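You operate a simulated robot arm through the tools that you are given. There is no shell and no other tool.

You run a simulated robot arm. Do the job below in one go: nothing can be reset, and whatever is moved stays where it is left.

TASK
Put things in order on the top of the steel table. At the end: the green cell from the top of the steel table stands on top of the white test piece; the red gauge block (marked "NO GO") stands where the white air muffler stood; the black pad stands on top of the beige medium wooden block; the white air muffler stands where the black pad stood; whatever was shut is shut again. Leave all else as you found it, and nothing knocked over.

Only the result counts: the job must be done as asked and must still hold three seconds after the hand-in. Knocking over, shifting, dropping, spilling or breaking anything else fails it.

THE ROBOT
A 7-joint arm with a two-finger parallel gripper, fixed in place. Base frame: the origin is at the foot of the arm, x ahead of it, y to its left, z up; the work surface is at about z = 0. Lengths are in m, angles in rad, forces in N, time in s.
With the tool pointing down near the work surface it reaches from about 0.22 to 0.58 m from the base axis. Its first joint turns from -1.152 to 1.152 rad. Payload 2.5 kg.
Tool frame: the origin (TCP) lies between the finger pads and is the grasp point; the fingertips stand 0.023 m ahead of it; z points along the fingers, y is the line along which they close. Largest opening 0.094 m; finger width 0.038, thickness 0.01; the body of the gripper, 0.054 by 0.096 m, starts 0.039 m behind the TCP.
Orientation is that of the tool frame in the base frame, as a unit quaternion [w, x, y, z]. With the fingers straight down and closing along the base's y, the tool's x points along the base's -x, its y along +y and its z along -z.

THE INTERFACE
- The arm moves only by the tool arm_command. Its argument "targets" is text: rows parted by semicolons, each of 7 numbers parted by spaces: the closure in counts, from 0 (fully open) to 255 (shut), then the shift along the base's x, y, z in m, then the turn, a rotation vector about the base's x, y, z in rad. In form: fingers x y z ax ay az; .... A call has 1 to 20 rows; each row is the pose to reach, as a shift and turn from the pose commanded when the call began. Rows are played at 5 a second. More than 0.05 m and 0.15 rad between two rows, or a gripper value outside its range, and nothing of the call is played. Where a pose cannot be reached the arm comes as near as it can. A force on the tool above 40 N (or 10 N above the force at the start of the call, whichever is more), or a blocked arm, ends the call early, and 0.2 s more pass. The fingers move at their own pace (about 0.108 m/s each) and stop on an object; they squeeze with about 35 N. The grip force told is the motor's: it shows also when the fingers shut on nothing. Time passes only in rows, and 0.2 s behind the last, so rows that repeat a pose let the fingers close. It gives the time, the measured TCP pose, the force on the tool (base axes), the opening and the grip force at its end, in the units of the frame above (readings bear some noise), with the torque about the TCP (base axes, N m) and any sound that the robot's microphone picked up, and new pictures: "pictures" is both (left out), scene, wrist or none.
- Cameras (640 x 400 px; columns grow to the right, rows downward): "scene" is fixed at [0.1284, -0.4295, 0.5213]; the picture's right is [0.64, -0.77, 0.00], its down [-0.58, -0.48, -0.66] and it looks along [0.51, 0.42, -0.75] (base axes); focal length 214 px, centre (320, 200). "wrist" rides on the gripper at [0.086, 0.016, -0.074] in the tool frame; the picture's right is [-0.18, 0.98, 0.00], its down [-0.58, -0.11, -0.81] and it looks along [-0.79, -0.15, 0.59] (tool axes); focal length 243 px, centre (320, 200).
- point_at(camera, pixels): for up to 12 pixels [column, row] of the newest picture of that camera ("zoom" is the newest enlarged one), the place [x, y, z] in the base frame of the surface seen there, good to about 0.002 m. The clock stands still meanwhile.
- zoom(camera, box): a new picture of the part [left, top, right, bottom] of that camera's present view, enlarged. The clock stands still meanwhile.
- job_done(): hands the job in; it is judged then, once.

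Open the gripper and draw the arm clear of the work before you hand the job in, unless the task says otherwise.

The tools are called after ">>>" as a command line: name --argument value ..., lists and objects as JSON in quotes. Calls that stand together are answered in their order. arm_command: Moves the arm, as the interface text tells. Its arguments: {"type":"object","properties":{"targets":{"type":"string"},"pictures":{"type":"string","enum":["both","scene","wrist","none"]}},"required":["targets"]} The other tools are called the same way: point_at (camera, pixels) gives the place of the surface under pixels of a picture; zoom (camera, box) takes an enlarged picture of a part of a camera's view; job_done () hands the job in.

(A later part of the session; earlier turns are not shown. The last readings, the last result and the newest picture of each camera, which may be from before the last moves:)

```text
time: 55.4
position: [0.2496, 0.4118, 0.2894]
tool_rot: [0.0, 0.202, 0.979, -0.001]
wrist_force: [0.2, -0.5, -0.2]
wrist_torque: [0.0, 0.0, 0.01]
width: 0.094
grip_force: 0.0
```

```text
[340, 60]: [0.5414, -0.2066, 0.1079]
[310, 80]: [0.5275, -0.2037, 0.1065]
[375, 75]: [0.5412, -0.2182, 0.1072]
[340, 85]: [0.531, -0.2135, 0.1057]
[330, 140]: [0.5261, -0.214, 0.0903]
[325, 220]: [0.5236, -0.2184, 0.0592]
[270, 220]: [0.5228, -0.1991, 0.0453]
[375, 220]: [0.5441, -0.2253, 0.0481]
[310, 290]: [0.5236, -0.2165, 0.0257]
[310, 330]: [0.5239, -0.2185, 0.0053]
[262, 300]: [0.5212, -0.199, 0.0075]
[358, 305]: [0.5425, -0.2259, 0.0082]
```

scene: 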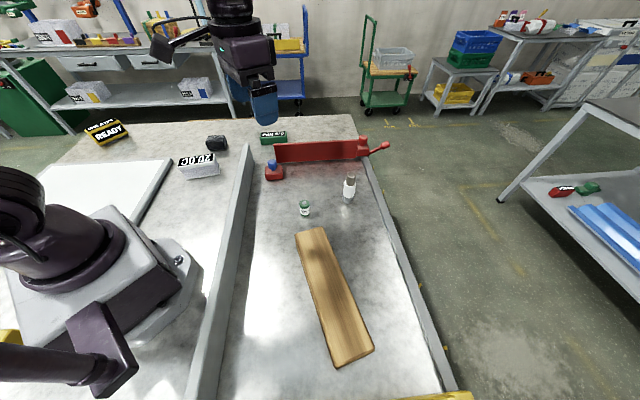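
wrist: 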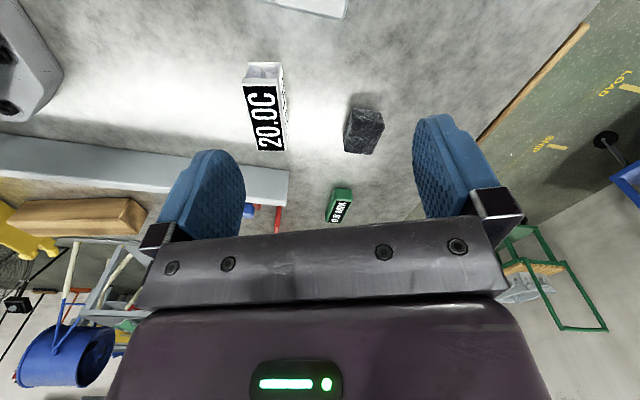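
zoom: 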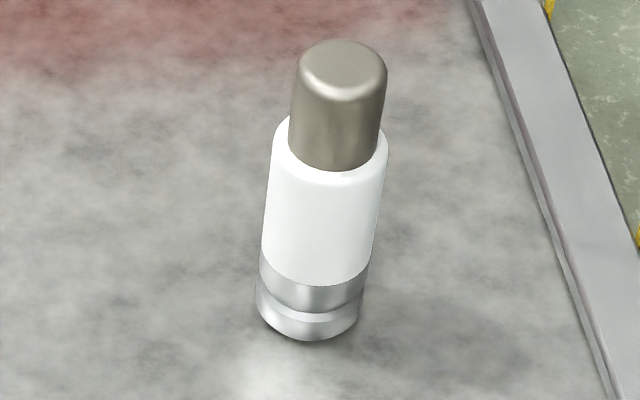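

Pad centre comes out near (0.4385, 0.371), long axis at about -43°, height 0.042; muffler centre near (0.536,-0.211). I hover above the pad with the fingers set to close along its long axis.

>>> arm_command --targets "0 0.03 -0.005 0 0 0 0.14; 0 0.06 -0.01 -0.01 0 0 0.28; 0 0.09 -0.015 -0.02 0 0 0.42; 0 0.12 -0.02 -0.04 0 0 0.56; 0 0.15 -0.03 -0.06 0 0 0.70; 0 0.17 -0.035 -0.09 0 0 0.84; 0 0.185 -0.041 -0.12 0 0 0.98; 0 0.189 -0.041 -0.15 0 0 1.12; 0 0.189 -0.041 -0.17 0 0 1.23; 0 0.189 -0.041 -0.17 0 0 1.23" --pictures "both"

>>> zoom --camera "wrist" --box '[200, 0, 440, 200]'

```text
time: 57.6
position: [0.4389, 0.37, 0.1209]
tool_rot: [0.0, -0.4, 0.917, 0.0]
wrist_force: [0.3, -0.1, -0.1]
wrist_torque: [0.01, 0.03, -0.01]
width: 0.094
grip_force: 0.0
```

scene: 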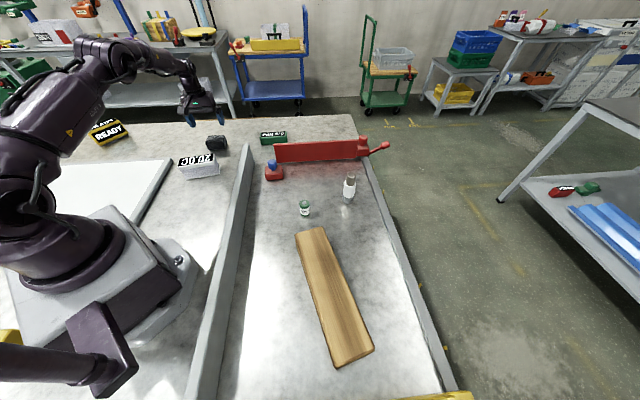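
wrist: 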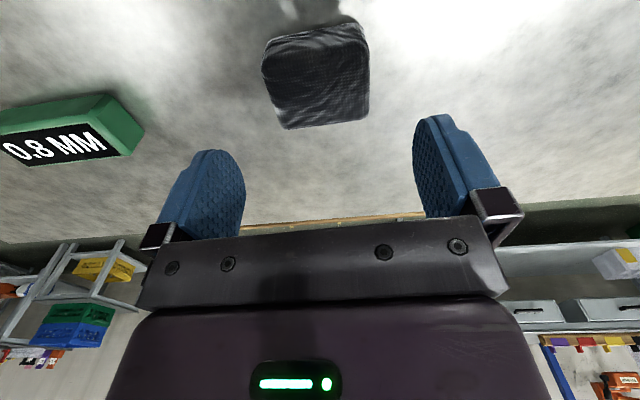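

```text
2.00 times, centred on (320, 100) of wrist
```

zoom: 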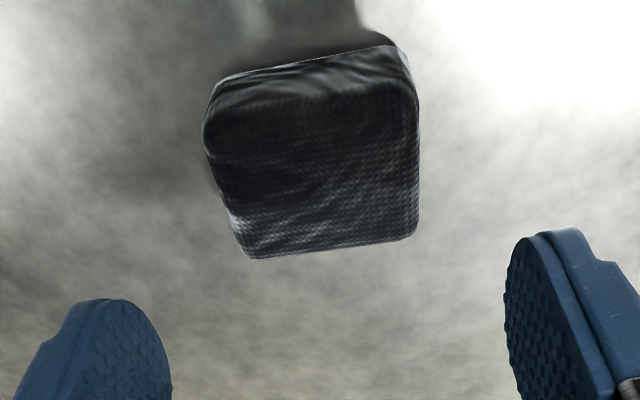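

The pad sits under the hand and its far edge (zoom (250,258)-(415,235)) is about parallel to the closing line. I check its top face extents with point_at to centre the grip.

>>> point_at --camera "zoom" --pixels '[[215, 130], [232, 210], [255, 250], [410, 228], [412, 160], [408, 100], [320, 180], [320, 250], [320, 110], [225, 95], [385, 60], [300, 80]]'

```text
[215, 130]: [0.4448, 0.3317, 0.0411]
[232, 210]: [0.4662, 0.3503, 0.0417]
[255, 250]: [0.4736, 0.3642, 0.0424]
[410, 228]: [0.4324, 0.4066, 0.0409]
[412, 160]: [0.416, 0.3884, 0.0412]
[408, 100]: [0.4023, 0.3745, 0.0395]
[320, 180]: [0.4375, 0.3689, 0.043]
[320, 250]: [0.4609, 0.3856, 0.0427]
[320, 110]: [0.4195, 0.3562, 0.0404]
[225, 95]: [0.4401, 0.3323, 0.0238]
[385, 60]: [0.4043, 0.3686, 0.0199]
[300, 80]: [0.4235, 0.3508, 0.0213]
```

Pad centre is (0.438, 0.3685) with its long axis at about -45°. I trim the yaw slightly, descend to z≈0.03 and close.

>>> arm_command --targets "0 -0.001 -0.0015 -0.03 0 0 -0.045; 0 -0.001 -0.0015 -0.06 0 0 -0.045; 0 -0.001 -0.0015 -0.08 0 0 -0.045; 0 -0.001 -0.0015 -0.09 0 0 -0.045; 0 -0.001 -0.0015 -0.09 0 0 -0.045; 120 -0.001 -0.0015 -0.09 0 0 -0.045; 255 -0.001 -0.0015 -0.09 0 0 -0.045; 255 -0.001 -0.0015 -0.09 0 0 -0.045; 255 -0.001 -0.0015 -0.09 0 0 -0.045" --pictures "both"

```text
time: 59.6
position: [0.4359, 0.3685, 0.0301]
tool_rot: [-0.001, -0.378, 0.926, 0.0]
wrist_force: [0.3, 0.1, 0.4]
wrist_torque: [-0.04, -0.02, 0.03]
width: 0.0692
grip_force: 35.7
```

scene: 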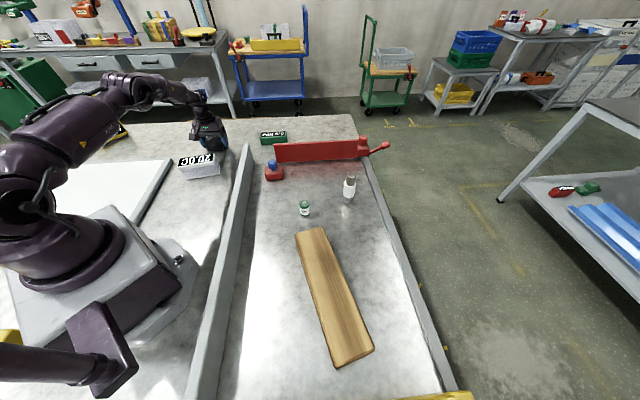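
wrist: 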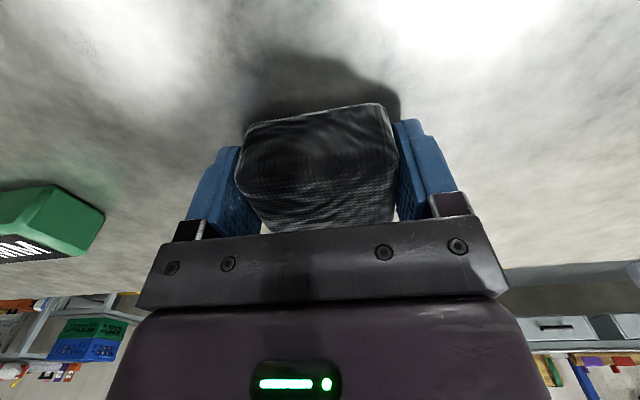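

The pad is gripped (width 0.069, 35.7 N). I lift it to z≈0.25 and carry it to above the middle of the wooden block at about (0.268,-0.338), turning to align with the block.

>>> arm_command --targets "255 0 0 0.02 0 0 0; 255 0 0 0.06 0 0 0; 255 0 0 0.105 0 0 0; 255 0 0 0.15 0 0 0; 255 0 0 0.195 0 0 0; 255 -0.0112 -0.0471 0.2 0 0 -0.0893; 255 -0.0224 -0.0942 0.2 0 0 -0.1787; 255 -0.0336 -0.1413 0.2 0 0 -0.268; 255 -0.0448 -0.1884 0.2 0 0 -0.3573; 255 -0.056 -0.2355 0.2 0 0 -0.4467; 255 -0.0672 -0.2826 0.2 0 0 -0.536; 255 -0.0784 -0.3297 0.2 0 0 -0.6253; 255 -0.0896 -0.3768 0.2 0 0 -0.7147; 255 -0.1008 -0.4239 0.2 0 0 -0.804; 255 -0.112 -0.471 0.2 0 0 -0.8933; 255 -0.1232 -0.5181 0.2 0 0 -0.9827; 255 -0.1344 -0.5652 0.2 0 0 -1.072; 255 -0.1456 -0.6123 0.2 0 0 -1.1613; 255 -0.1568 -0.6594 0.2 0 0 -1.2507; 255 -0.168 -0.7065 0.2 0 0 -1.34" --pictures "both"

```text
time: 63.8
position: [0.2671, -0.3388, 0.2321]
tool_rot: [-0.001, 0.28, 0.96, 0.0]
wrist_force: [0.4, -0.4, 0.0]
wrist_torque: [0.04, -0.02, 0.02]
width: 0.0695
grip_force: 34.9
```

scene: 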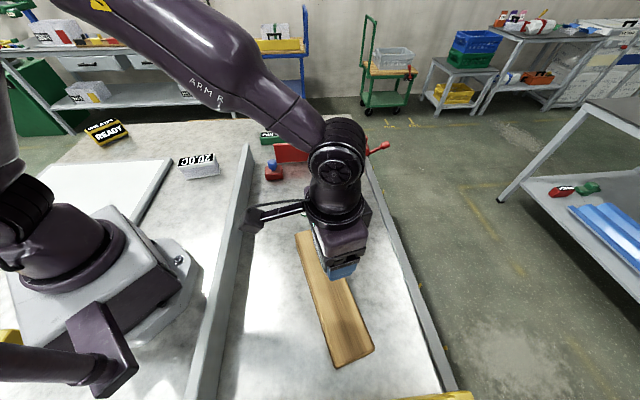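
wrist: 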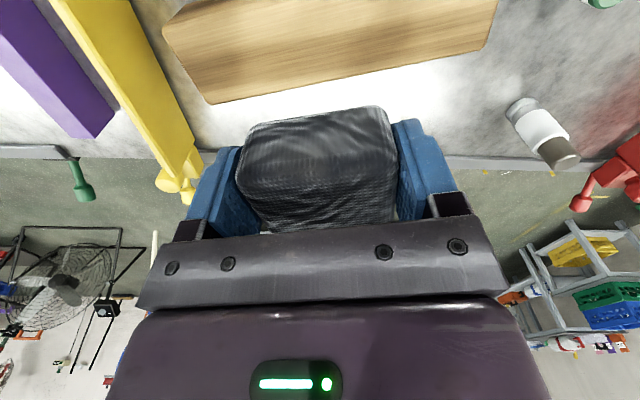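

The pad hangs above the block. I verify the block's edges in this view before lowering.

>>> point_at --camera "wrist" --pixels '[[170, 32], [212, 100], [475, 48], [492, 5], [330, 72], [300, 30], [210, 60], [240, 95]]'

>>> zoom --camera "wrist" --box '[0, 0, 640, 80]'

```text
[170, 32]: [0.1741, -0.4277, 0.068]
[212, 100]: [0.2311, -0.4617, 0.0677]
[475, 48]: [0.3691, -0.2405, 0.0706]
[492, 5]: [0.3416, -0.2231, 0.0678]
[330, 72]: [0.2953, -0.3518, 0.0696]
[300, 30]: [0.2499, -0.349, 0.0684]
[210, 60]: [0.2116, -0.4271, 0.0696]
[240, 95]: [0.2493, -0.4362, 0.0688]
```

```text
1.00 times, centred on (320, 40) of wrist (not enlarged: the box is as wide or as high as the picture)
```

zoom: 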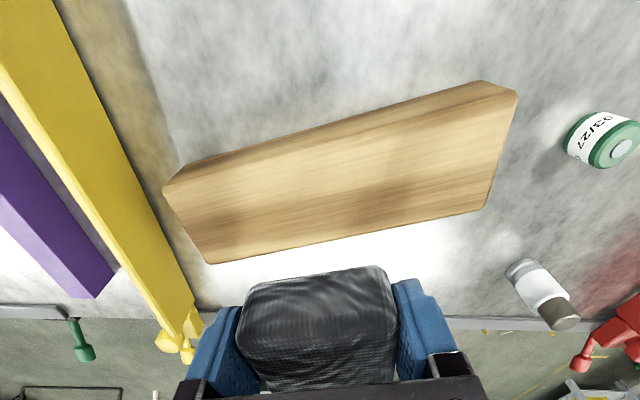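

I refine the block's top-face corners from this shifted picture.

>>> point_at --camera "zoom" --pixels '[[175, 195], [212, 257], [480, 205], [505, 100], [330, 145], [340, 225], [345, 185], [320, 205], [490, 140], [192, 230], [330, 155], [350, 232]]'

```text
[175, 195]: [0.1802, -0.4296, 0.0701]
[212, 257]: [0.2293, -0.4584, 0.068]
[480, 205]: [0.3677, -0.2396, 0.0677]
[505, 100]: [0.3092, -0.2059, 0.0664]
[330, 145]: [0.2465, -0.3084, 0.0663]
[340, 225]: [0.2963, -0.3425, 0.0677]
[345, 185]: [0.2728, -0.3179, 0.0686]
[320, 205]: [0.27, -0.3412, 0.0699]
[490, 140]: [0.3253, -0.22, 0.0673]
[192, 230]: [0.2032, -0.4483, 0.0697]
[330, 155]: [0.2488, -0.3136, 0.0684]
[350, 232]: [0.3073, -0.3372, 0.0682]
```

Block top is at z≈0.067 with centre about (0.2705,-0.3355). I lower the pad to just above it first.

>>> arm_command --targets "255 0.003 0.003 -0.03 0 0 0; 255 0.003 0.003 -0.07 0 0 0; 255 0.003 0.003 -0.105 0 0 0; 255 0.003 0.003 -0.122 0 0 0; 255 0.003 0.003 -0.128 0 0 0; 255 0.003 0.003 -0.128 0 0 0" --pictures "both"

>>> zoom --camera "scene" --box '[280, 220, 400, 340]'

```text
time: 65.2
position: [0.2718, -0.3343, 0.1044]
tool_rot: [0.0, 0.279, 0.96, 0.0]
wrist_force: [-0.2, 0.0, -0.4]
wrist_torque: [-0.01, -0.02, 0.02]
width: 0.0693
grip_force: 35.2
```

scene: 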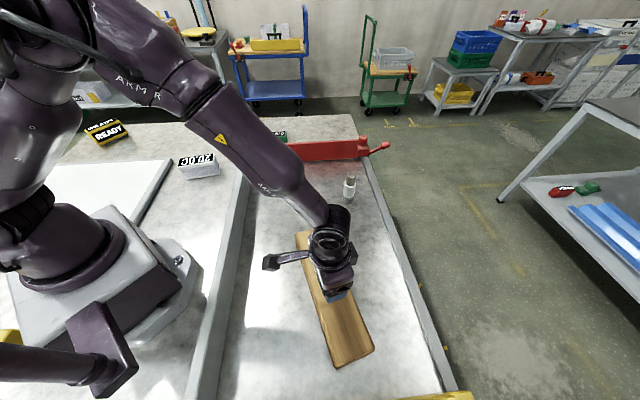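
wrist: 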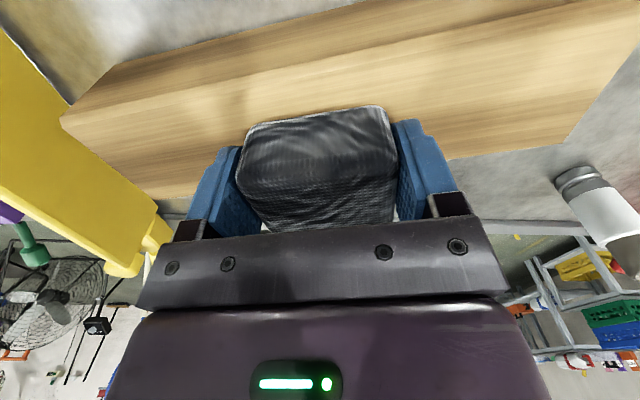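

```text
3.33 times, centred on (340, 280) of scene
```

zoom: 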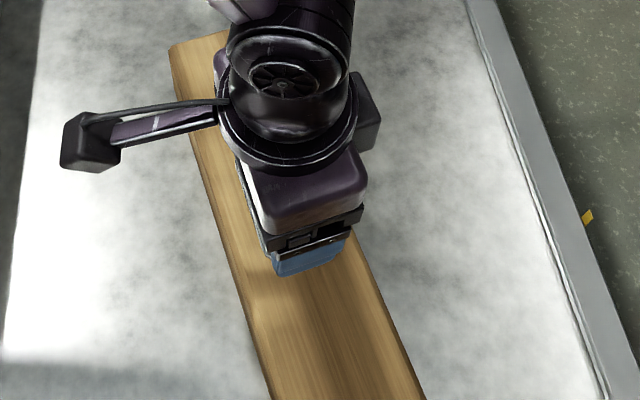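

The pad is centred above the block with a few millimetres to go. I step down gently and watch the force.

>>> arm_command --targets "255 0 0 -0.002 0 0 0; 255 0 0 -0.004 0 0 0; 255 0 0 -0.005 0 0 0" --pictures "none"

>>> arm_command --targets "255 0 0 -0.001 0 0 0; 255 0 0 -0.001 0 0 0" --pictures "none"

>>> arm_command --targets "255 0 0 -0.001 0 0 0; 255 0 0 -0.001 0 0 0" --pictures "wrist"

```text
time: 66.0
position: [0.272, -0.3348, 0.0973]
tool_rot: [0.0, 0.279, 0.96, 0.0]
wrist_force: [0.2, 0.6, 0.1]
wrist_torque: [-0.02, 0.01, 0.03]
width: 0.0692
grip_force: 35.2
```

```text
time: 66.6
position: [0.2718, -0.3347, 0.0984]
tool_rot: [0.001, 0.279, 0.96, 0.0]
wrist_force: [-1.8, 6.0, 20.0]
wrist_torque: [-0.44, 0.34, -0.14]
width: 0.0692
grip_force: 34.9
```

```text
time: 67.2
position: [0.2719, -0.3345, 0.0977]
tool_rot: [0.003, 0.279, 0.96, -0.001]
wrist_force: [-3.2, 6.1, 38.7]
wrist_torque: [-0.23, 0.55, -0.01]
width: 0.0695
grip_force: 35.6
```

wrist: 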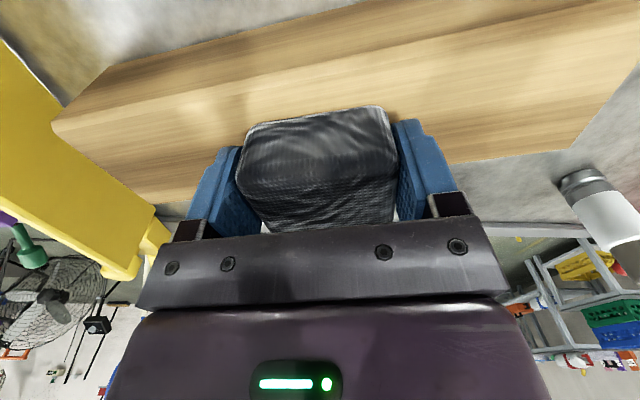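

Contact is made (force rose to ~39 N), so I back off 2 mm to relieve it, then open the fingers and rise straight up.

>>> arm_command --targets "255 0 0 0.002 0 0 0; 255 0 0 0.002 0 0 0" --pictures "none"

>>> arm_command --targets "40 0 0 0 0 0 0; 0 0 0 0 0 0 0; 0 0 0 0 0 0 0; 0 0 0 0.02 0 0 0; 0 0 0 0.05 0 0 0; 0 0 0 0.09 0 0 0; 0 0 0 0.13 0 0 0; 0 0 0 0.13 0 0 0" --pictures "both"

```text
time: 67.8
position: [0.2723, -0.3351, 0.0976]
tool_rot: [0.001, 0.278, 0.961, -0.001]
wrist_force: [5.2, -6.2, 13.7]
wrist_torque: [-0.43, 0.12, 0.17]
width: 0.0692
grip_force: 34.8
```

```text
time: 69.6
position: [0.2709, -0.3345, 0.2279]
tool_rot: [0.0, 0.279, 0.96, 0.0]
wrist_force: [-1.0, 0.3, 0.2]
wrist_torque: [0.01, 0.01, 0.01]
width: 0.0938
grip_force: 0.2
```

scene: 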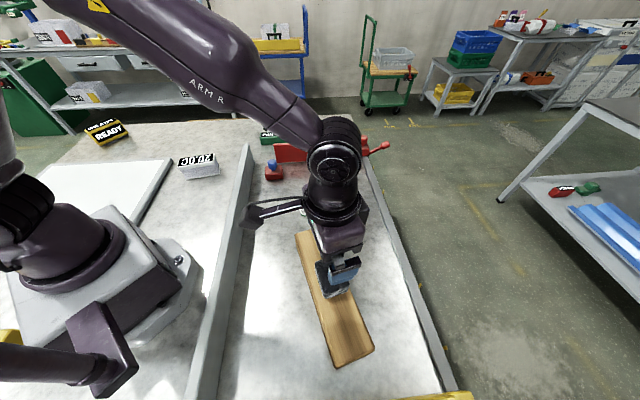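
wrist: 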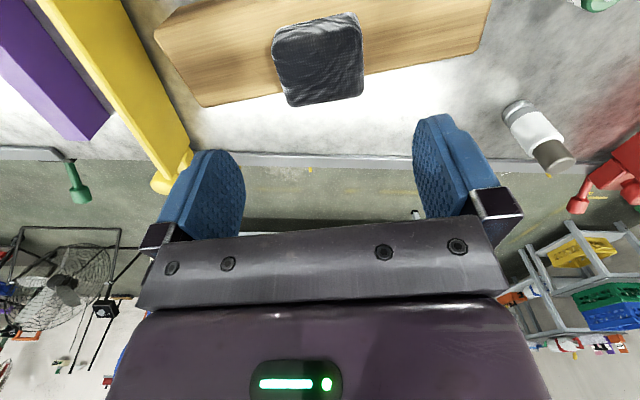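

The pad lies on the block. I check its position relative to the block edges.

>>> zoom --camera "wrist" --box '[0, 0, 640, 80]'

>>> point_at --camera "zoom" --pixels '[[278, 195], [355, 180], [360, 250], [292, 262], [320, 220], [175, 195], [207, 257], [470, 205], [495, 100], [330, 150], [270, 245], [380, 225]]'

```text
1.00 times, centred on (320, 40) of wrist (not enlarged: the box is as wide or as high as the picture)
```

zoom: 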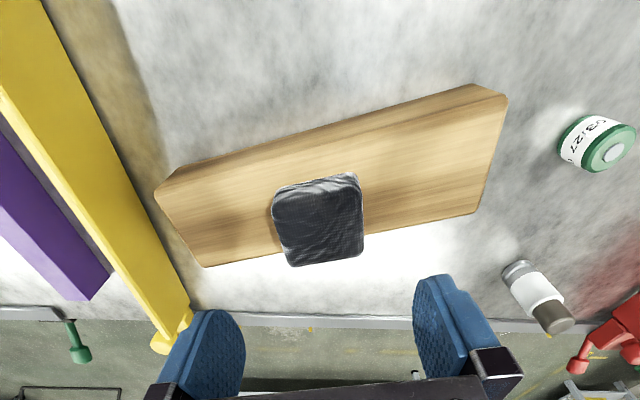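

```text
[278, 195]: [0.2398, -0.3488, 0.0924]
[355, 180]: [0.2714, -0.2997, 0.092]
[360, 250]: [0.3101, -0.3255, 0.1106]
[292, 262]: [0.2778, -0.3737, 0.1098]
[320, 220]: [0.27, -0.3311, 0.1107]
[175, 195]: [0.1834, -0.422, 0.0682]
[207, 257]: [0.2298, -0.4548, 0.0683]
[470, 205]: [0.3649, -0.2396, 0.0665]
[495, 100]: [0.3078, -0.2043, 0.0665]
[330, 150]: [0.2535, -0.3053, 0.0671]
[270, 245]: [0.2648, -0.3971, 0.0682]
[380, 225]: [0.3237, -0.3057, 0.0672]
```

The pad is flat on the block within its width. Next the muffler: I hover above it at (0.536,-0.211), z≈0.2.

>>> arm_command --targets "0 0.038 0.018 0 0 0 0.03; 0 0.076 0.036 0 0 0 0.06; 0 0.114 0.054 0 0 0 0.09; 0 0.152 0.072 0 0 0 0.12; 0 0.19 0.09 0 0 0 0.15; 0 0.228 0.107 0 0 0 0.18; 0 0.265 0.124 -0.01 0 0 0.19; 0 0.265 0.124 -0.02 0 0 0.19" --pictures "both"

>>> zoom --camera "wrist" --box '[220, 0, 420, 160]'

```text
time: 71.4
position: [0.5373, -0.2085, 0.2087]
tool_rot: [0.0, 0.187, 0.982, 0.0]
wrist_force: [0.2, 0.5, 0.3]
wrist_torque: [0.0, -0.01, -0.01]
width: 0.094
grip_force: 0.0
```

scene: 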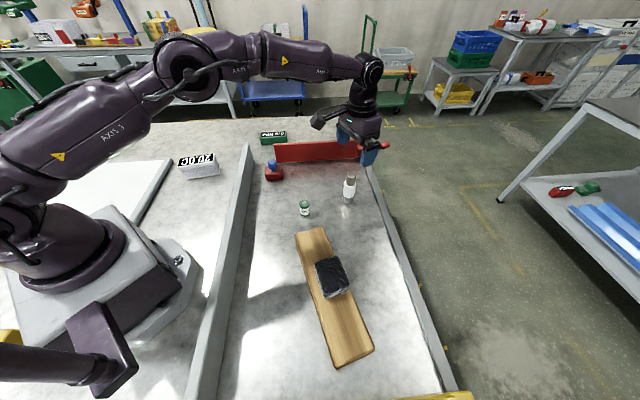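
wrist: 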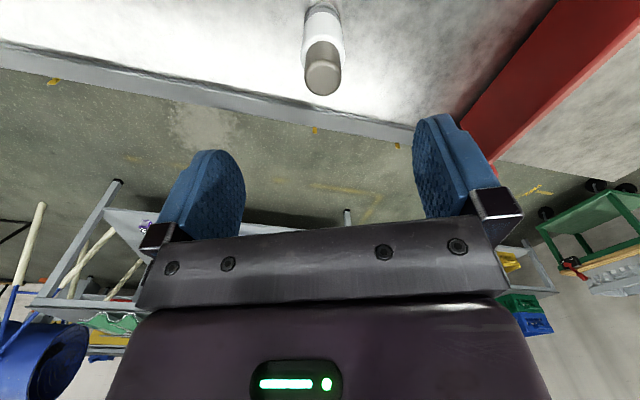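

```text
2.50 times, centred on (320, 80) of wrist
```

zoom: 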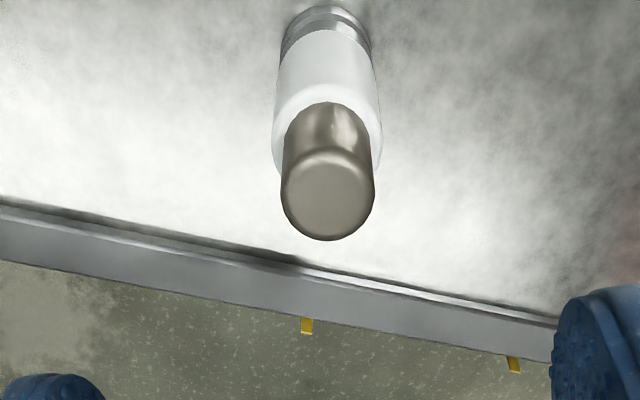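

I probe the muffler's cap to find its axis.

>>> point_at --camera "zoom" --pixels '[[328, 195], [295, 195], [362, 195], [328, 162], [328, 230], [305, 170], [350, 170], [305, 222], [350, 222], [280, 140], [378, 140], [328, 20]]'

```text
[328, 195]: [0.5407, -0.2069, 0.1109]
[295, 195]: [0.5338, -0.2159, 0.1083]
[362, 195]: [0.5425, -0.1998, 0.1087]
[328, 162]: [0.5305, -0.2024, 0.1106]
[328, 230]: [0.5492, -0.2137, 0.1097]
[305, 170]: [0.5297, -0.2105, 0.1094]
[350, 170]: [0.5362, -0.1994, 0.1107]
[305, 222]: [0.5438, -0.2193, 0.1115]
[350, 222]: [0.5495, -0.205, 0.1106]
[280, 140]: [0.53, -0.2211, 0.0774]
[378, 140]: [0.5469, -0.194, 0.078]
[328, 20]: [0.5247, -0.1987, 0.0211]
```

The muffler axis is at about (0.5385,-0.208), top at z≈0.110. I descend to z≈0.077 around the white body and close.

>>> arm_command --targets "0 0.0015 0 -0.04 0 0 0; 0 0.0015 0 -0.08 0 0 0; 0 0.0015 0 -0.11 0 0 0; 0 0.0015 0 -0.125 0 0 0; 0 0.0015 0 -0.132 0 0 0; 0 0.0015 0 -0.132 0 0 0; 120 0.0015 0 -0.132 0 0 0; 200 0.0015 0 -0.132 0 0 0; 255 0.0015 0 -0.132 0 0 0; 255 0.0015 0 -0.132 0 0 0; 255 0.0015 0 -0.132 0 0 0" --pictures "both"

```text
time: 73.8
position: [0.5392, -0.2115, 0.0745]
tool_rot: [0.0, 0.187, 0.982, 0.001]
wrist_force: [-0.4, -0.1, 0.2]
wrist_torque: [-0.03, 0.02, -0.01]
width: 0.0348
grip_force: 34.7
```

scene: 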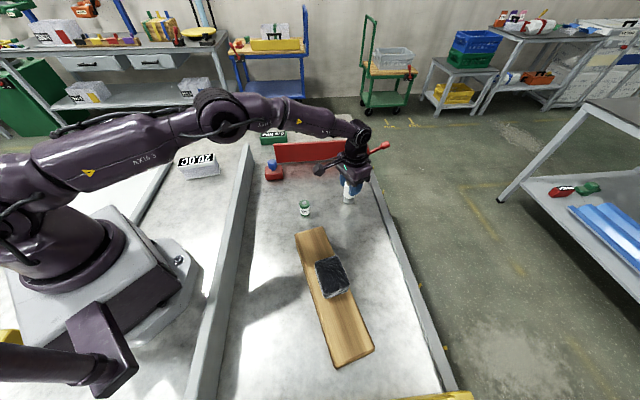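
wrist: 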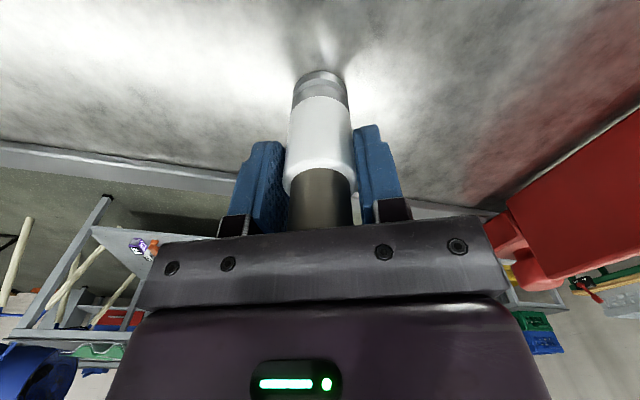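

The muffler is held (0.035 wide). I lift it to z≈0.25 and carry it over to above the pad's old spot at (0.4385, 0.369).

>>> arm_command --targets "255 0 0 0.02 0 0 0; 255 0 0 0.06 0 0 0; 255 0 0 0.105 0 0 0; 255 0 0 0.15 0 0 0; 255 0 0 0.17 0 0 0; 255 -0.0077 0.0446 0.17 0 0 0.083; 255 -0.0153 0.0892 0.17 0 0 0.166; 255 -0.023 0.1338 0.17 0 0 0.248; 255 -0.0307 0.1784 0.17 0 0 0.331; 255 -0.0383 0.223 0.17 0 0 0.414; 255 -0.046 0.2676 0.17 0 0 0.497; 255 -0.0537 0.3122 0.17 0 0 0.58; 255 -0.0614 0.3567 0.17 0 0 0.662; 255 -0.069 0.4013 0.17 0 0 0.745; 255 -0.0767 0.4459 0.17 0 0 0.828; 255 -0.0844 0.4905 0.17 0 0 0.911; 255 -0.092 0.5351 0.17 0 0 0.993; 255 -0.0997 0.5797 0.17 0 0 1.076; 255 -0.0997 0.5797 0.17 0 0 1.076" --pictures "both"

```text
time: 77.8
position: [0.4395, 0.3684, 0.2473]
tool_rot: [0.0, -0.344, 0.939, 0.0]
wrist_force: [-1.9, -0.1, -1.9]
wrist_torque: [-0.01, 0.0, 0.04]
width: 0.035
grip_force: 34.9
```

scene: 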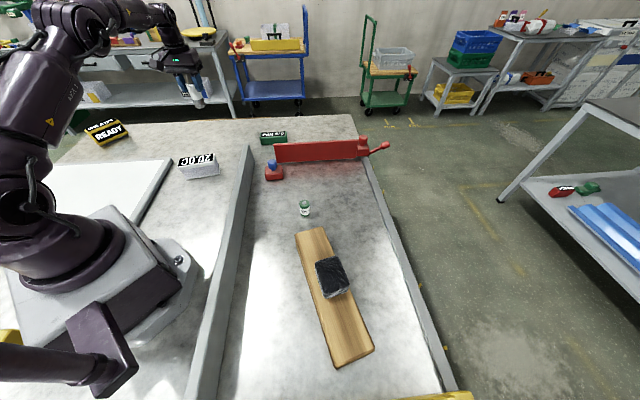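
wrist: 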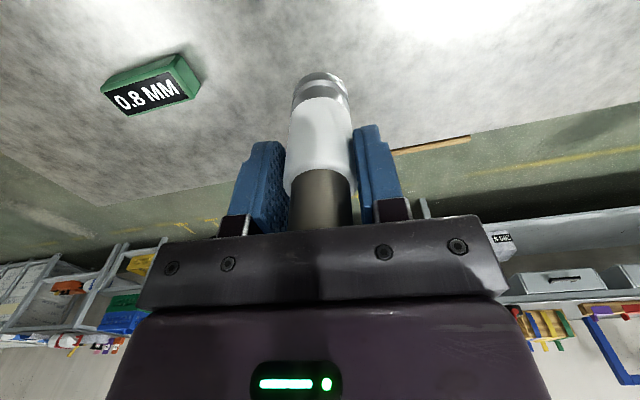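

The muffler hangs over the pad's old place. I lower it to about 4 mm above the table, then step to contact.

>>> arm_command --targets "255 0 0 -0.04 0 0 0; 255 0 0 -0.085 0 0 0; 255 0 0 -0.125 0 0 0; 255 0 0 -0.15 0 0 0; 255 0 0 -0.162 0 0 0; 255 0 0 -0.166 0 0 0; 255 0 0 -0.166 0 0 0" --pictures "none"

>>> arm_command --targets "255 0 0 -0.002 0 0 0; 255 0 0 -0.003 0 0 0; 255 0 0 -0.003 0 0 0" --pictures "none"

```text
time: 79.4
position: [0.4396, 0.3674, 0.0793]
tool_rot: [0.0, -0.343, 0.939, 0.001]
wrist_force: [0.3, -0.6, -1.3]
wrist_torque: [0.03, 0.02, -0.01]
width: 0.0353
grip_force: 34.5
```

```text
time: 80.2
position: [0.4379, 0.3696, 0.0762]
tool_rot: [0.001, -0.343, 0.939, 0.0]
wrist_force: [0.3, 0.8, -0.2]
wrist_torque: [0.01, 0.04, -0.05]
width: 0.0352
grip_force: 34.7
```

One more millimetre at a time until the table is felt.

>>> arm_command --targets "255 0 0 -0.001 0 0 0; 255 0 0 -0.001 0 0 0" --pictures "none"

>>> arm_command --targets "255 0 0 -0.0005 0 0 0; 255 0 0 -0.0005 0 0 0" --pictures "both"

```text
time: 80.8
position: [0.4406, 0.3691, 0.0754]
tool_rot: [0.0, -0.343, 0.939, 0.0]
wrist_force: [-0.4, -0.3, -0.3]
wrist_torque: [0.03, 0.02, -0.01]
width: 0.035
grip_force: 35.0
```

```text
time: 81.4
position: [0.4398, 0.3689, 0.0766]
tool_rot: [0.001, -0.344, 0.939, 0.0]
wrist_force: [-1.0, -3.1, 7.7]
wrist_torque: [-0.18, 0.17, -0.01]
width: 0.0349
grip_force: 35.4
```

scene: 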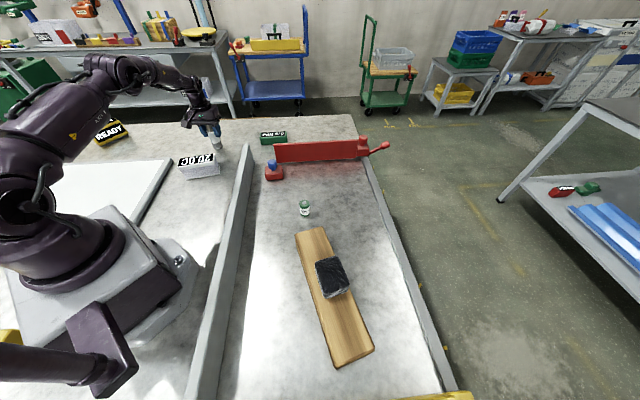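
wrist: 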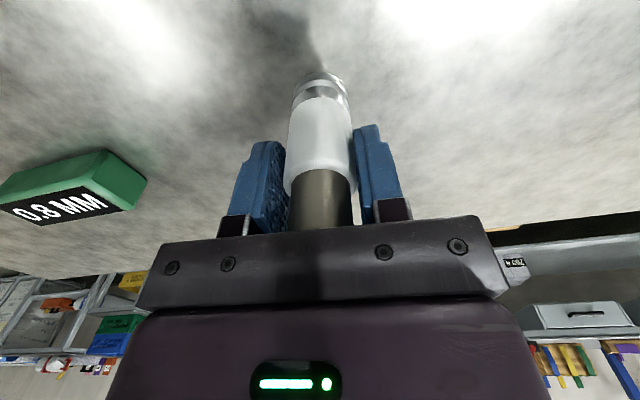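

Contact at 7.7 N: the muffler stands on the table. I open and rise straight up.

>>> arm_command --targets "200 0 0 0 0 0 0; 100 0 0 0 0 0 0; 0 0 0 0 0 0 0; 0 0 0 0 0 0 0; 0 0 0 0.03 0 0 0; 0 0 0 0.07 0 0 0; 0 0 0 0.11 0 0 0; 0 0 0 0.15 0 0 0; 0 0 0 0.15 0 0 0" --pictures "both"

>>> zoom --camera "wrist" --box '[220, 0, 420, 160]'

>>> point_at --camera "zoom" --pixels '[[328, 195], [295, 195], [362, 195], [328, 162], [328, 230]]'

```text
time: 83.4
position: [0.4377, 0.3692, 0.2257]
tool_rot: [0.0, -0.344, 0.939, 0.0]
wrist_force: [-1.4, 0.7, 0.1]
wrist_torque: [0.01, -0.03, -0.02]
width: 0.094
grip_force: 0.0
```

scene: 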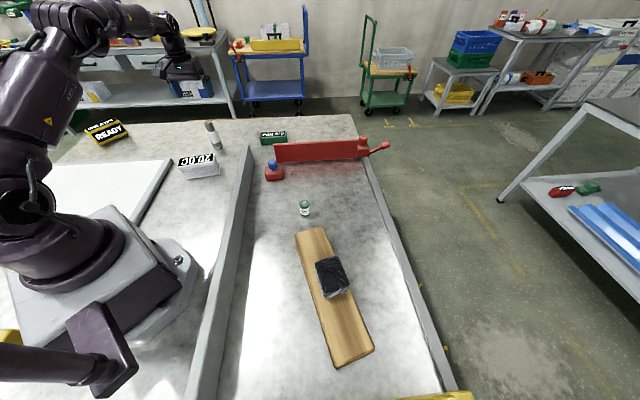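
wrist: 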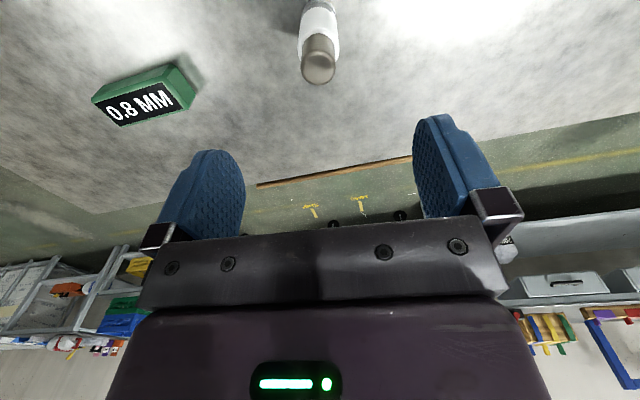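

```text
2.50 times, centred on (320, 80) of wrist
```

zoom: 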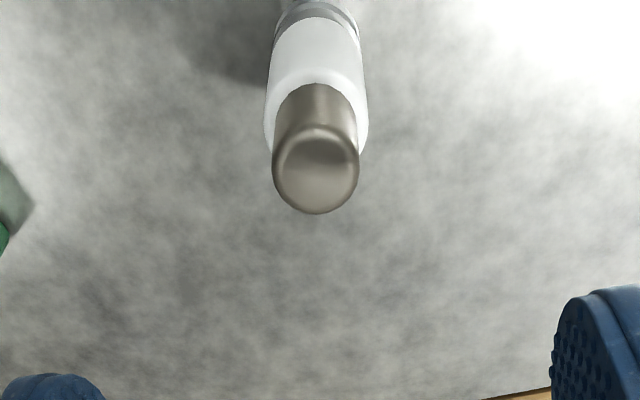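

```text
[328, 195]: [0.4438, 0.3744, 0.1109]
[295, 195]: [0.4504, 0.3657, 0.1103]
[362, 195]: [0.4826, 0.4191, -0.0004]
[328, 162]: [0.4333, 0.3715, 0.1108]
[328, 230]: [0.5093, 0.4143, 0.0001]
```

The muffler stands upright on the pad's old spot. Now the red NO GO block: I measure it in the scene view, including the blue knob's top.

>>> zoom --camera "scene" --box '[250, 140, 310, 190]'

>>> point_at --camera "zoom" --pixels '[[258, 165], [258, 200], [232, 195], [290, 195], [268, 240], [215, 265], [335, 260], [335, 205], [207, 220], [215, 312], [338, 298], [275, 310]]'

```text
8.00 times, centred on (280, 165) of scene
```

zoom: 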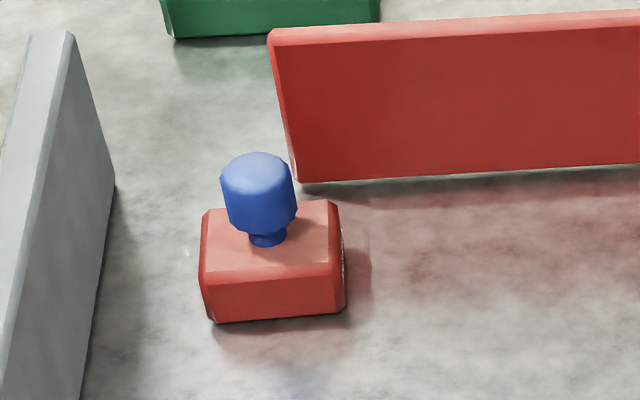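

```text
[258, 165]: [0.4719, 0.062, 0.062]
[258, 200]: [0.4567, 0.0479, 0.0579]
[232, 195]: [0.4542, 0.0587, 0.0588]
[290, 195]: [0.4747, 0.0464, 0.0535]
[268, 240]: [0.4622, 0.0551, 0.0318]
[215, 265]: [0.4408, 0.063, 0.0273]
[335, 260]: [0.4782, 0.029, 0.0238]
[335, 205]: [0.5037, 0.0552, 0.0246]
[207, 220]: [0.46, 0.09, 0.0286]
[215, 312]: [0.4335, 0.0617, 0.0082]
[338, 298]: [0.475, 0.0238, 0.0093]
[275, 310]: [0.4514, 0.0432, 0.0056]
```

The block is about 0.055 x 0.04 x 0.029 at centre (0.470,0.059), with the knob at about (0.466,0.057) rising to ~0.066. I hover above it with fingers closing along its long axis, away from the gate end.

>>> arm_command --targets "0 0.004 -0.045 0 0 0 0.02; 0 0.008 -0.09 0 0 0 0.04; 0 0.012 -0.135 0 0 0 0.06; 0 0.016 -0.18 0 0 0 0.08; 0 0.02 -0.225 0 0 0 0.1; 0 0.025 -0.27 0 0 0 0.12; 0 0.029 -0.312 -0.01 0 0 0.14; 60 0.029 -0.312 -0.03 0 0 0.14; 90 0.029 -0.312 -0.03 0 0 0.14" --pictures "both"

>>> zoom --camera "wrist" --box '[220, 0, 420, 160]'

```text
time: 85.4
position: [0.4675, 0.0579, 0.1975]
tool_rot: [0.0, -0.408, 0.913, 0.0]
wrist_force: [-0.6, 1.0, 0.1]
wrist_torque: [-0.02, 0.05, 0.02]
width: 0.061
grip_force: 0.1
```

scene: 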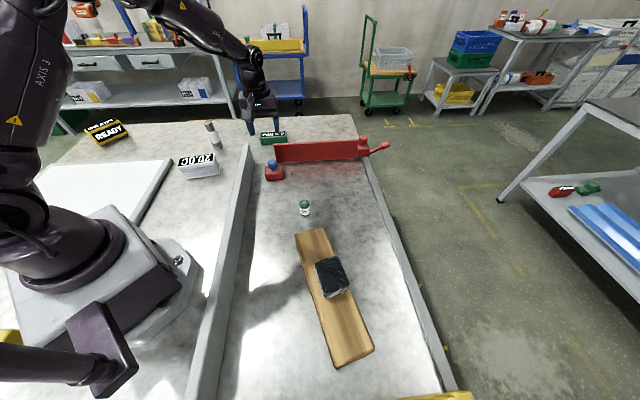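
wrist: 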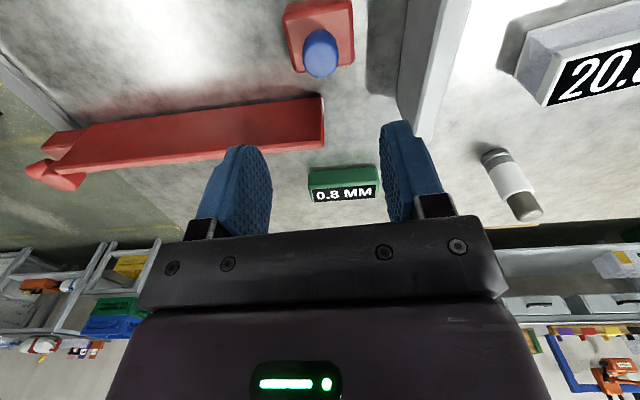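

```text
2.50 times, centred on (320, 80) of wrist
```

zoom: 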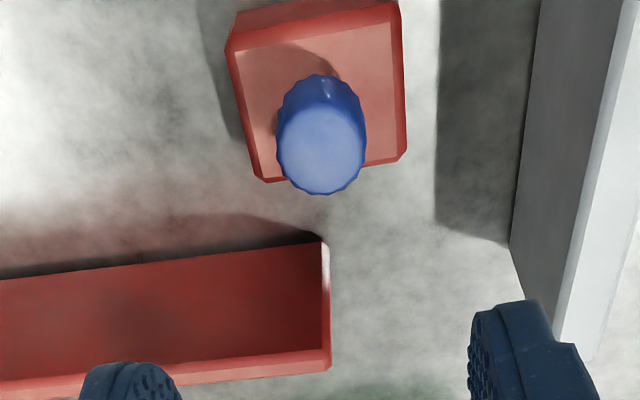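

I probe the knob's top and the block's corners from here.

>>> point_at --camera "zoom" --pixels '[[322, 150], [285, 150], [358, 150], [322, 115], [322, 188], [240, 60], [262, 175], [398, 158], [395, 20], [255, 45], [300, 90], [350, 95]]'

```text
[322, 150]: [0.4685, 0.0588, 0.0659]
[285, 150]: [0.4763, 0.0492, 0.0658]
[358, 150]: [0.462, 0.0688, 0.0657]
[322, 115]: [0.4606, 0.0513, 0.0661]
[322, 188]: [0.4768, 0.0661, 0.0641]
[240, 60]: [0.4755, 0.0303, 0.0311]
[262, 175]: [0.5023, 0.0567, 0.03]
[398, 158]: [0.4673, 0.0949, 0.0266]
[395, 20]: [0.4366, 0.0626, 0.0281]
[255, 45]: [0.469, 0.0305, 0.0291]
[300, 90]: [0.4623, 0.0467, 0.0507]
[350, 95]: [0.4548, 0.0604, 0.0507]
```

Knob centre is (0.469,0.059), top z=0.066, diameter ~0.025. I descend to z≈0.058 with half-open fingers and close on the knob.

>>> arm_command --targets "90 0.001 0.001 -0.045 0 0 0; 90 0.001 0.001 -0.09 0 0 0; 90 0.001 0.001 -0.12 0 0 0; 90 0.001 0.001 -0.134 0 0 0; 90 0.001 0.001 -0.139 0 0 0; 90 0.001 0.001 -0.139 0 0 0; 160 0.001 0.001 -0.139 0 0 0; 220 0.001 0.001 -0.139 0 0 0; 255 0.001 0.001 -0.139 0 0 0; 255 0.001 0.001 -0.139 0 0 0" --pictures "both"

```text
time: 87.6
position: [0.4678, 0.0594, 0.0548]
tool_rot: [0.0, -0.408, 0.913, 0.0]
wrist_force: [-0.1, 0.3, -0.5]
wrist_torque: [-0.02, -0.01, 0.01]
width: 0.0288
grip_force: 35.0
```

scene: 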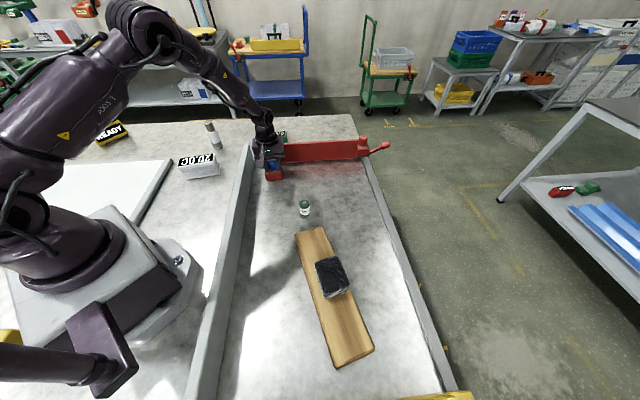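
wrist: 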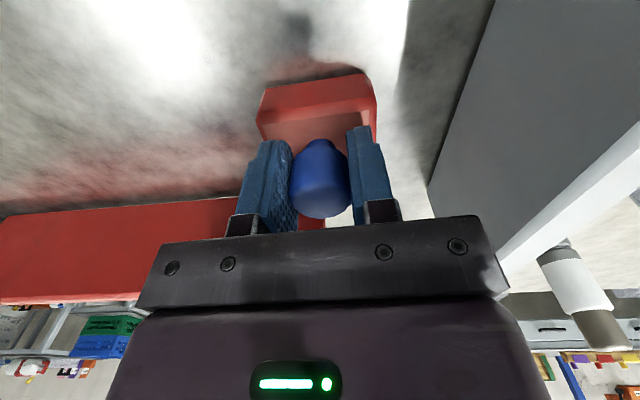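

The knob is gripped (0.029). I lift slightly and check that the block follows level.

>>> arm_command --targets "255 0 0 0.01 0 0 0; 255 0 0 0.03 0 0 0; 255 0 0 0.06 0 0 0; 255 0 0 0.1 0 0 0; 255 0 0 0.12 0 0 0; 255 0 0 0.12 0 0 0" --pictures "both"

>>> zoom --camera "scene" --box '[240, 100, 320, 180]'

```text
time: 89.0
position: [0.4682, 0.0589, 0.1765]
tool_rot: [0.0, -0.408, 0.913, 0.001]
wrist_force: [0.5, 0.8, -1.7]
wrist_torque: [0.02, 0.0, -0.01]
width: 0.0286
grip_force: 35.1
```

scene: 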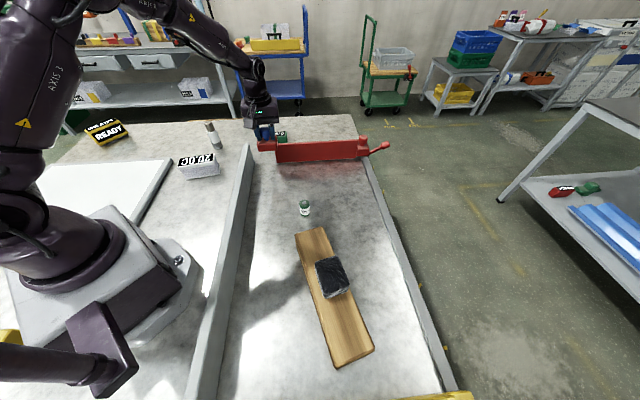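
wrist: 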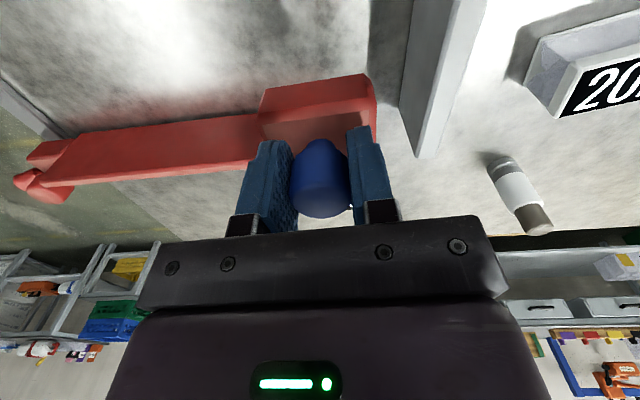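

```text
5.00 times, centred on (280, 140) of scene
```

zoom: 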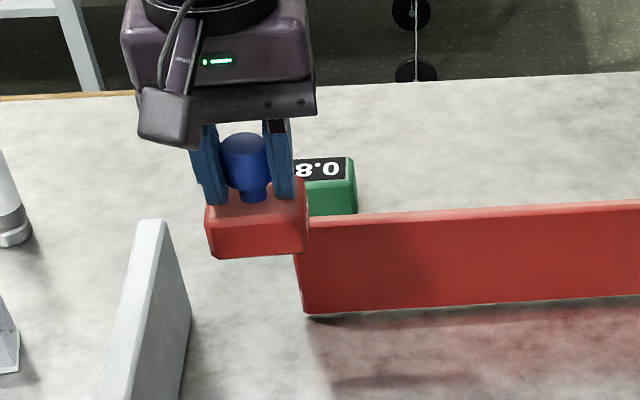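

The block hangs level. I carry it to above the muffler's old spot, TCP target (0.536,-0.211), and lower to a few millimetres above the table.

>>> arm_command --targets "255 0.0097 -0.0386 0 0 0 0; 255 0.0194 -0.0771 0 0 0 0; 255 0.0291 -0.1157 0 0 0 0; 255 0.0389 -0.1543 0 0 0 0; 255 0.0486 -0.1929 0 0 0 0; 255 0.0583 -0.2314 0 0 0 0; 255 0.068 -0.27 0 0 0 0; 255 0.068 -0.27 -0.04 0 0 0; 255 0.068 -0.27 -0.08 0 0 0; 255 0.068 -0.27 -0.105 0 0 0; 255 0.068 -0.27 -0.114 0 0 0; 255 0.068 -0.27 -0.116 0 0 0; 255 0.068 -0.27 -0.116 0 0 0" --pictures "both"

```text
time: 91.8
position: [0.5369, -0.213, 0.0585]
tool_rot: [0.0, -0.408, 0.913, -0.001]
wrist_force: [0.6, 0.5, -0.9]
wrist_torque: [-0.02, -0.02, 0.01]
width: 0.0286
grip_force: 34.7
```

scene: 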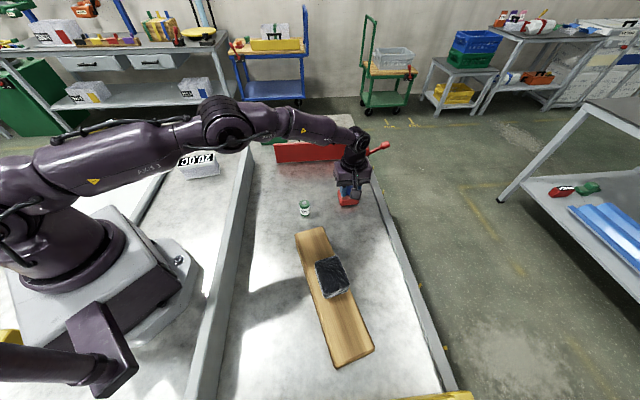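
wrist: 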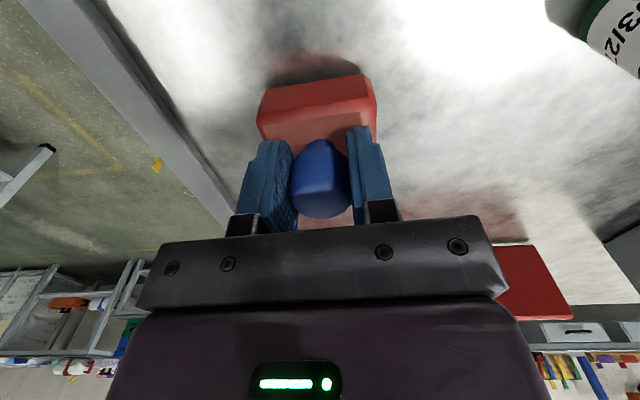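

The block hovers just over the muffler's old spot. I step down to contact.

>>> arm_command --targets "255 -0.0005 0.0005 -0.002 0 0 0; 255 -0.0005 0.0005 -0.003 0 0 0; 255 -0.0005 0.0005 -0.003 0 0 0" --pictures "none"

>>> arm_command --targets "255 0 0 -0.001 0 0 0; 255 0 0 -0.001 0 0 0" --pictures "none"

```text
time: 92.6
position: [0.5354, -0.2112, 0.0572]
tool_rot: [0.001, -0.409, 0.913, 0.0]
wrist_force: [0.6, 0.3, -0.8]
wrist_torque: [0.0, 0.01, 0.02]
width: 0.029
grip_force: 34.7
```

```text
time: 93.2
position: [0.5361, -0.2121, 0.056]
tool_rot: [-0.001, -0.409, 0.913, 0.0]
wrist_force: [-1.5, 0.4, -1.7]
wrist_torque: [0.01, 0.0, 0.01]
width: 0.0286
grip_force: 34.7
```

Not yet in contact; I continue in small steps.

>>> arm_command --targets "255 0 0 -0.0007 0 0 0; 255 0 0 -0.0007 0 0 0" --pictures "none"

>>> arm_command --targets "255 0 0 -0.0007 0 0 0; 255 0 0 -0.0007 0 0 0" --pictures "none"

```text
time: 93.8
position: [0.5365, -0.2117, 0.0555]
tool_rot: [0.0, -0.408, 0.913, 0.0]
wrist_force: [-1.1, 0.1, 2.4]
wrist_torque: [0.08, 0.02, 0.04]
width: 0.0287
grip_force: 34.7
```

```text
time: 94.4
position: [0.5369, -0.2117, 0.0551]
tool_rot: [0.001, -0.408, 0.913, 0.0]
wrist_force: [-4.2, 1.0, 8.2]
wrist_torque: [0.12, 0.1, 0.0]
width: 0.0287
grip_force: 35.2
```

The block rests on the table (8 N). I open part-way and rise.

>>> arm_command --targets "180 0 0 0 0 0 0; 100 0 0 0 0 0 0; 80 0 0 0 0 0 0; 80 0 0 0 0 0 0; 80 0 0 0.03 0 0 0; 80 0 0 0.07 0 0 0; 80 0 0 0.11 0 0 0; 80 0 0 0.15 0 0 0; 0 0 0 0.15 0 0 0" --pictures "both"

>>> zoom --camera "scene" --box '[310, 150, 390, 220]'

>>> zoom --camera "wrist" --box '[220, 0, 420, 160]'

>>> point_at --camera "zoom" --pixels '[[322, 150], [240, 60], [262, 175], [398, 158], [395, 20]]'

```text
time: 96.4
position: [0.5351, -0.2109, 0.207]
tool_rot: [0.0, -0.408, 0.913, 0.0]
wrist_force: [-0.1, -0.5, -0.1]
wrist_torque: [0.02, -0.03, 0.0]
width: 0.0941
grip_force: 0.1
```

scene: 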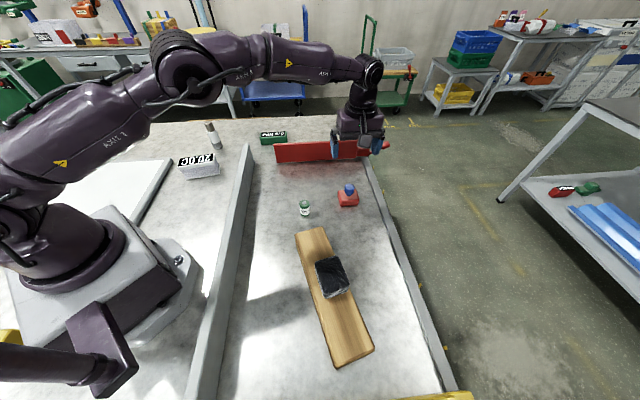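
wrist: 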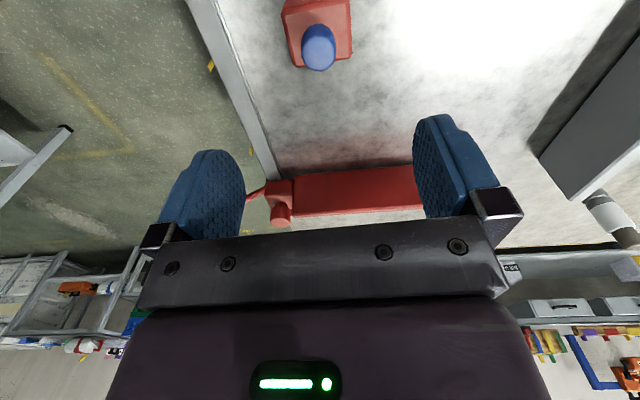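

```text
5.71 times, centred on (350, 185) of scene
```

zoom: 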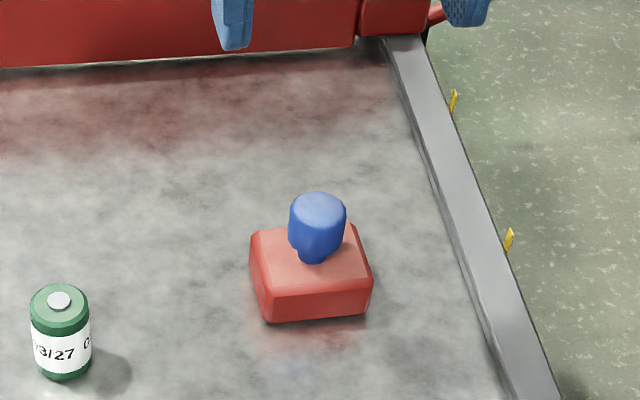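

```text
2.50 times, centred on (320, 80) of wrist
```

zoom: 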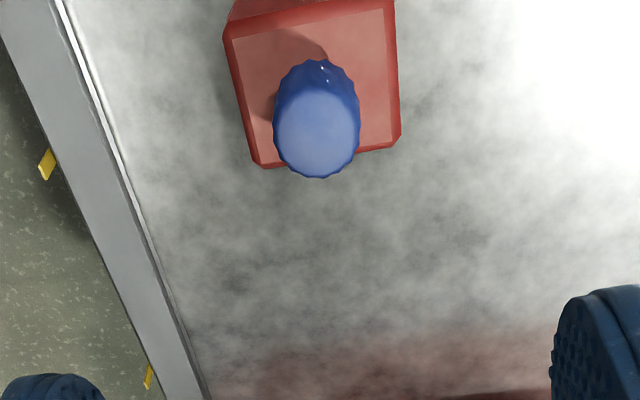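

```text
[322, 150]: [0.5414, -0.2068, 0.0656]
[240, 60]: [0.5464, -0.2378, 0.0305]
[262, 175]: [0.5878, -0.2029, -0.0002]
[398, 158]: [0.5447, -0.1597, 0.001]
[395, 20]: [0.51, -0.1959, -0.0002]
```

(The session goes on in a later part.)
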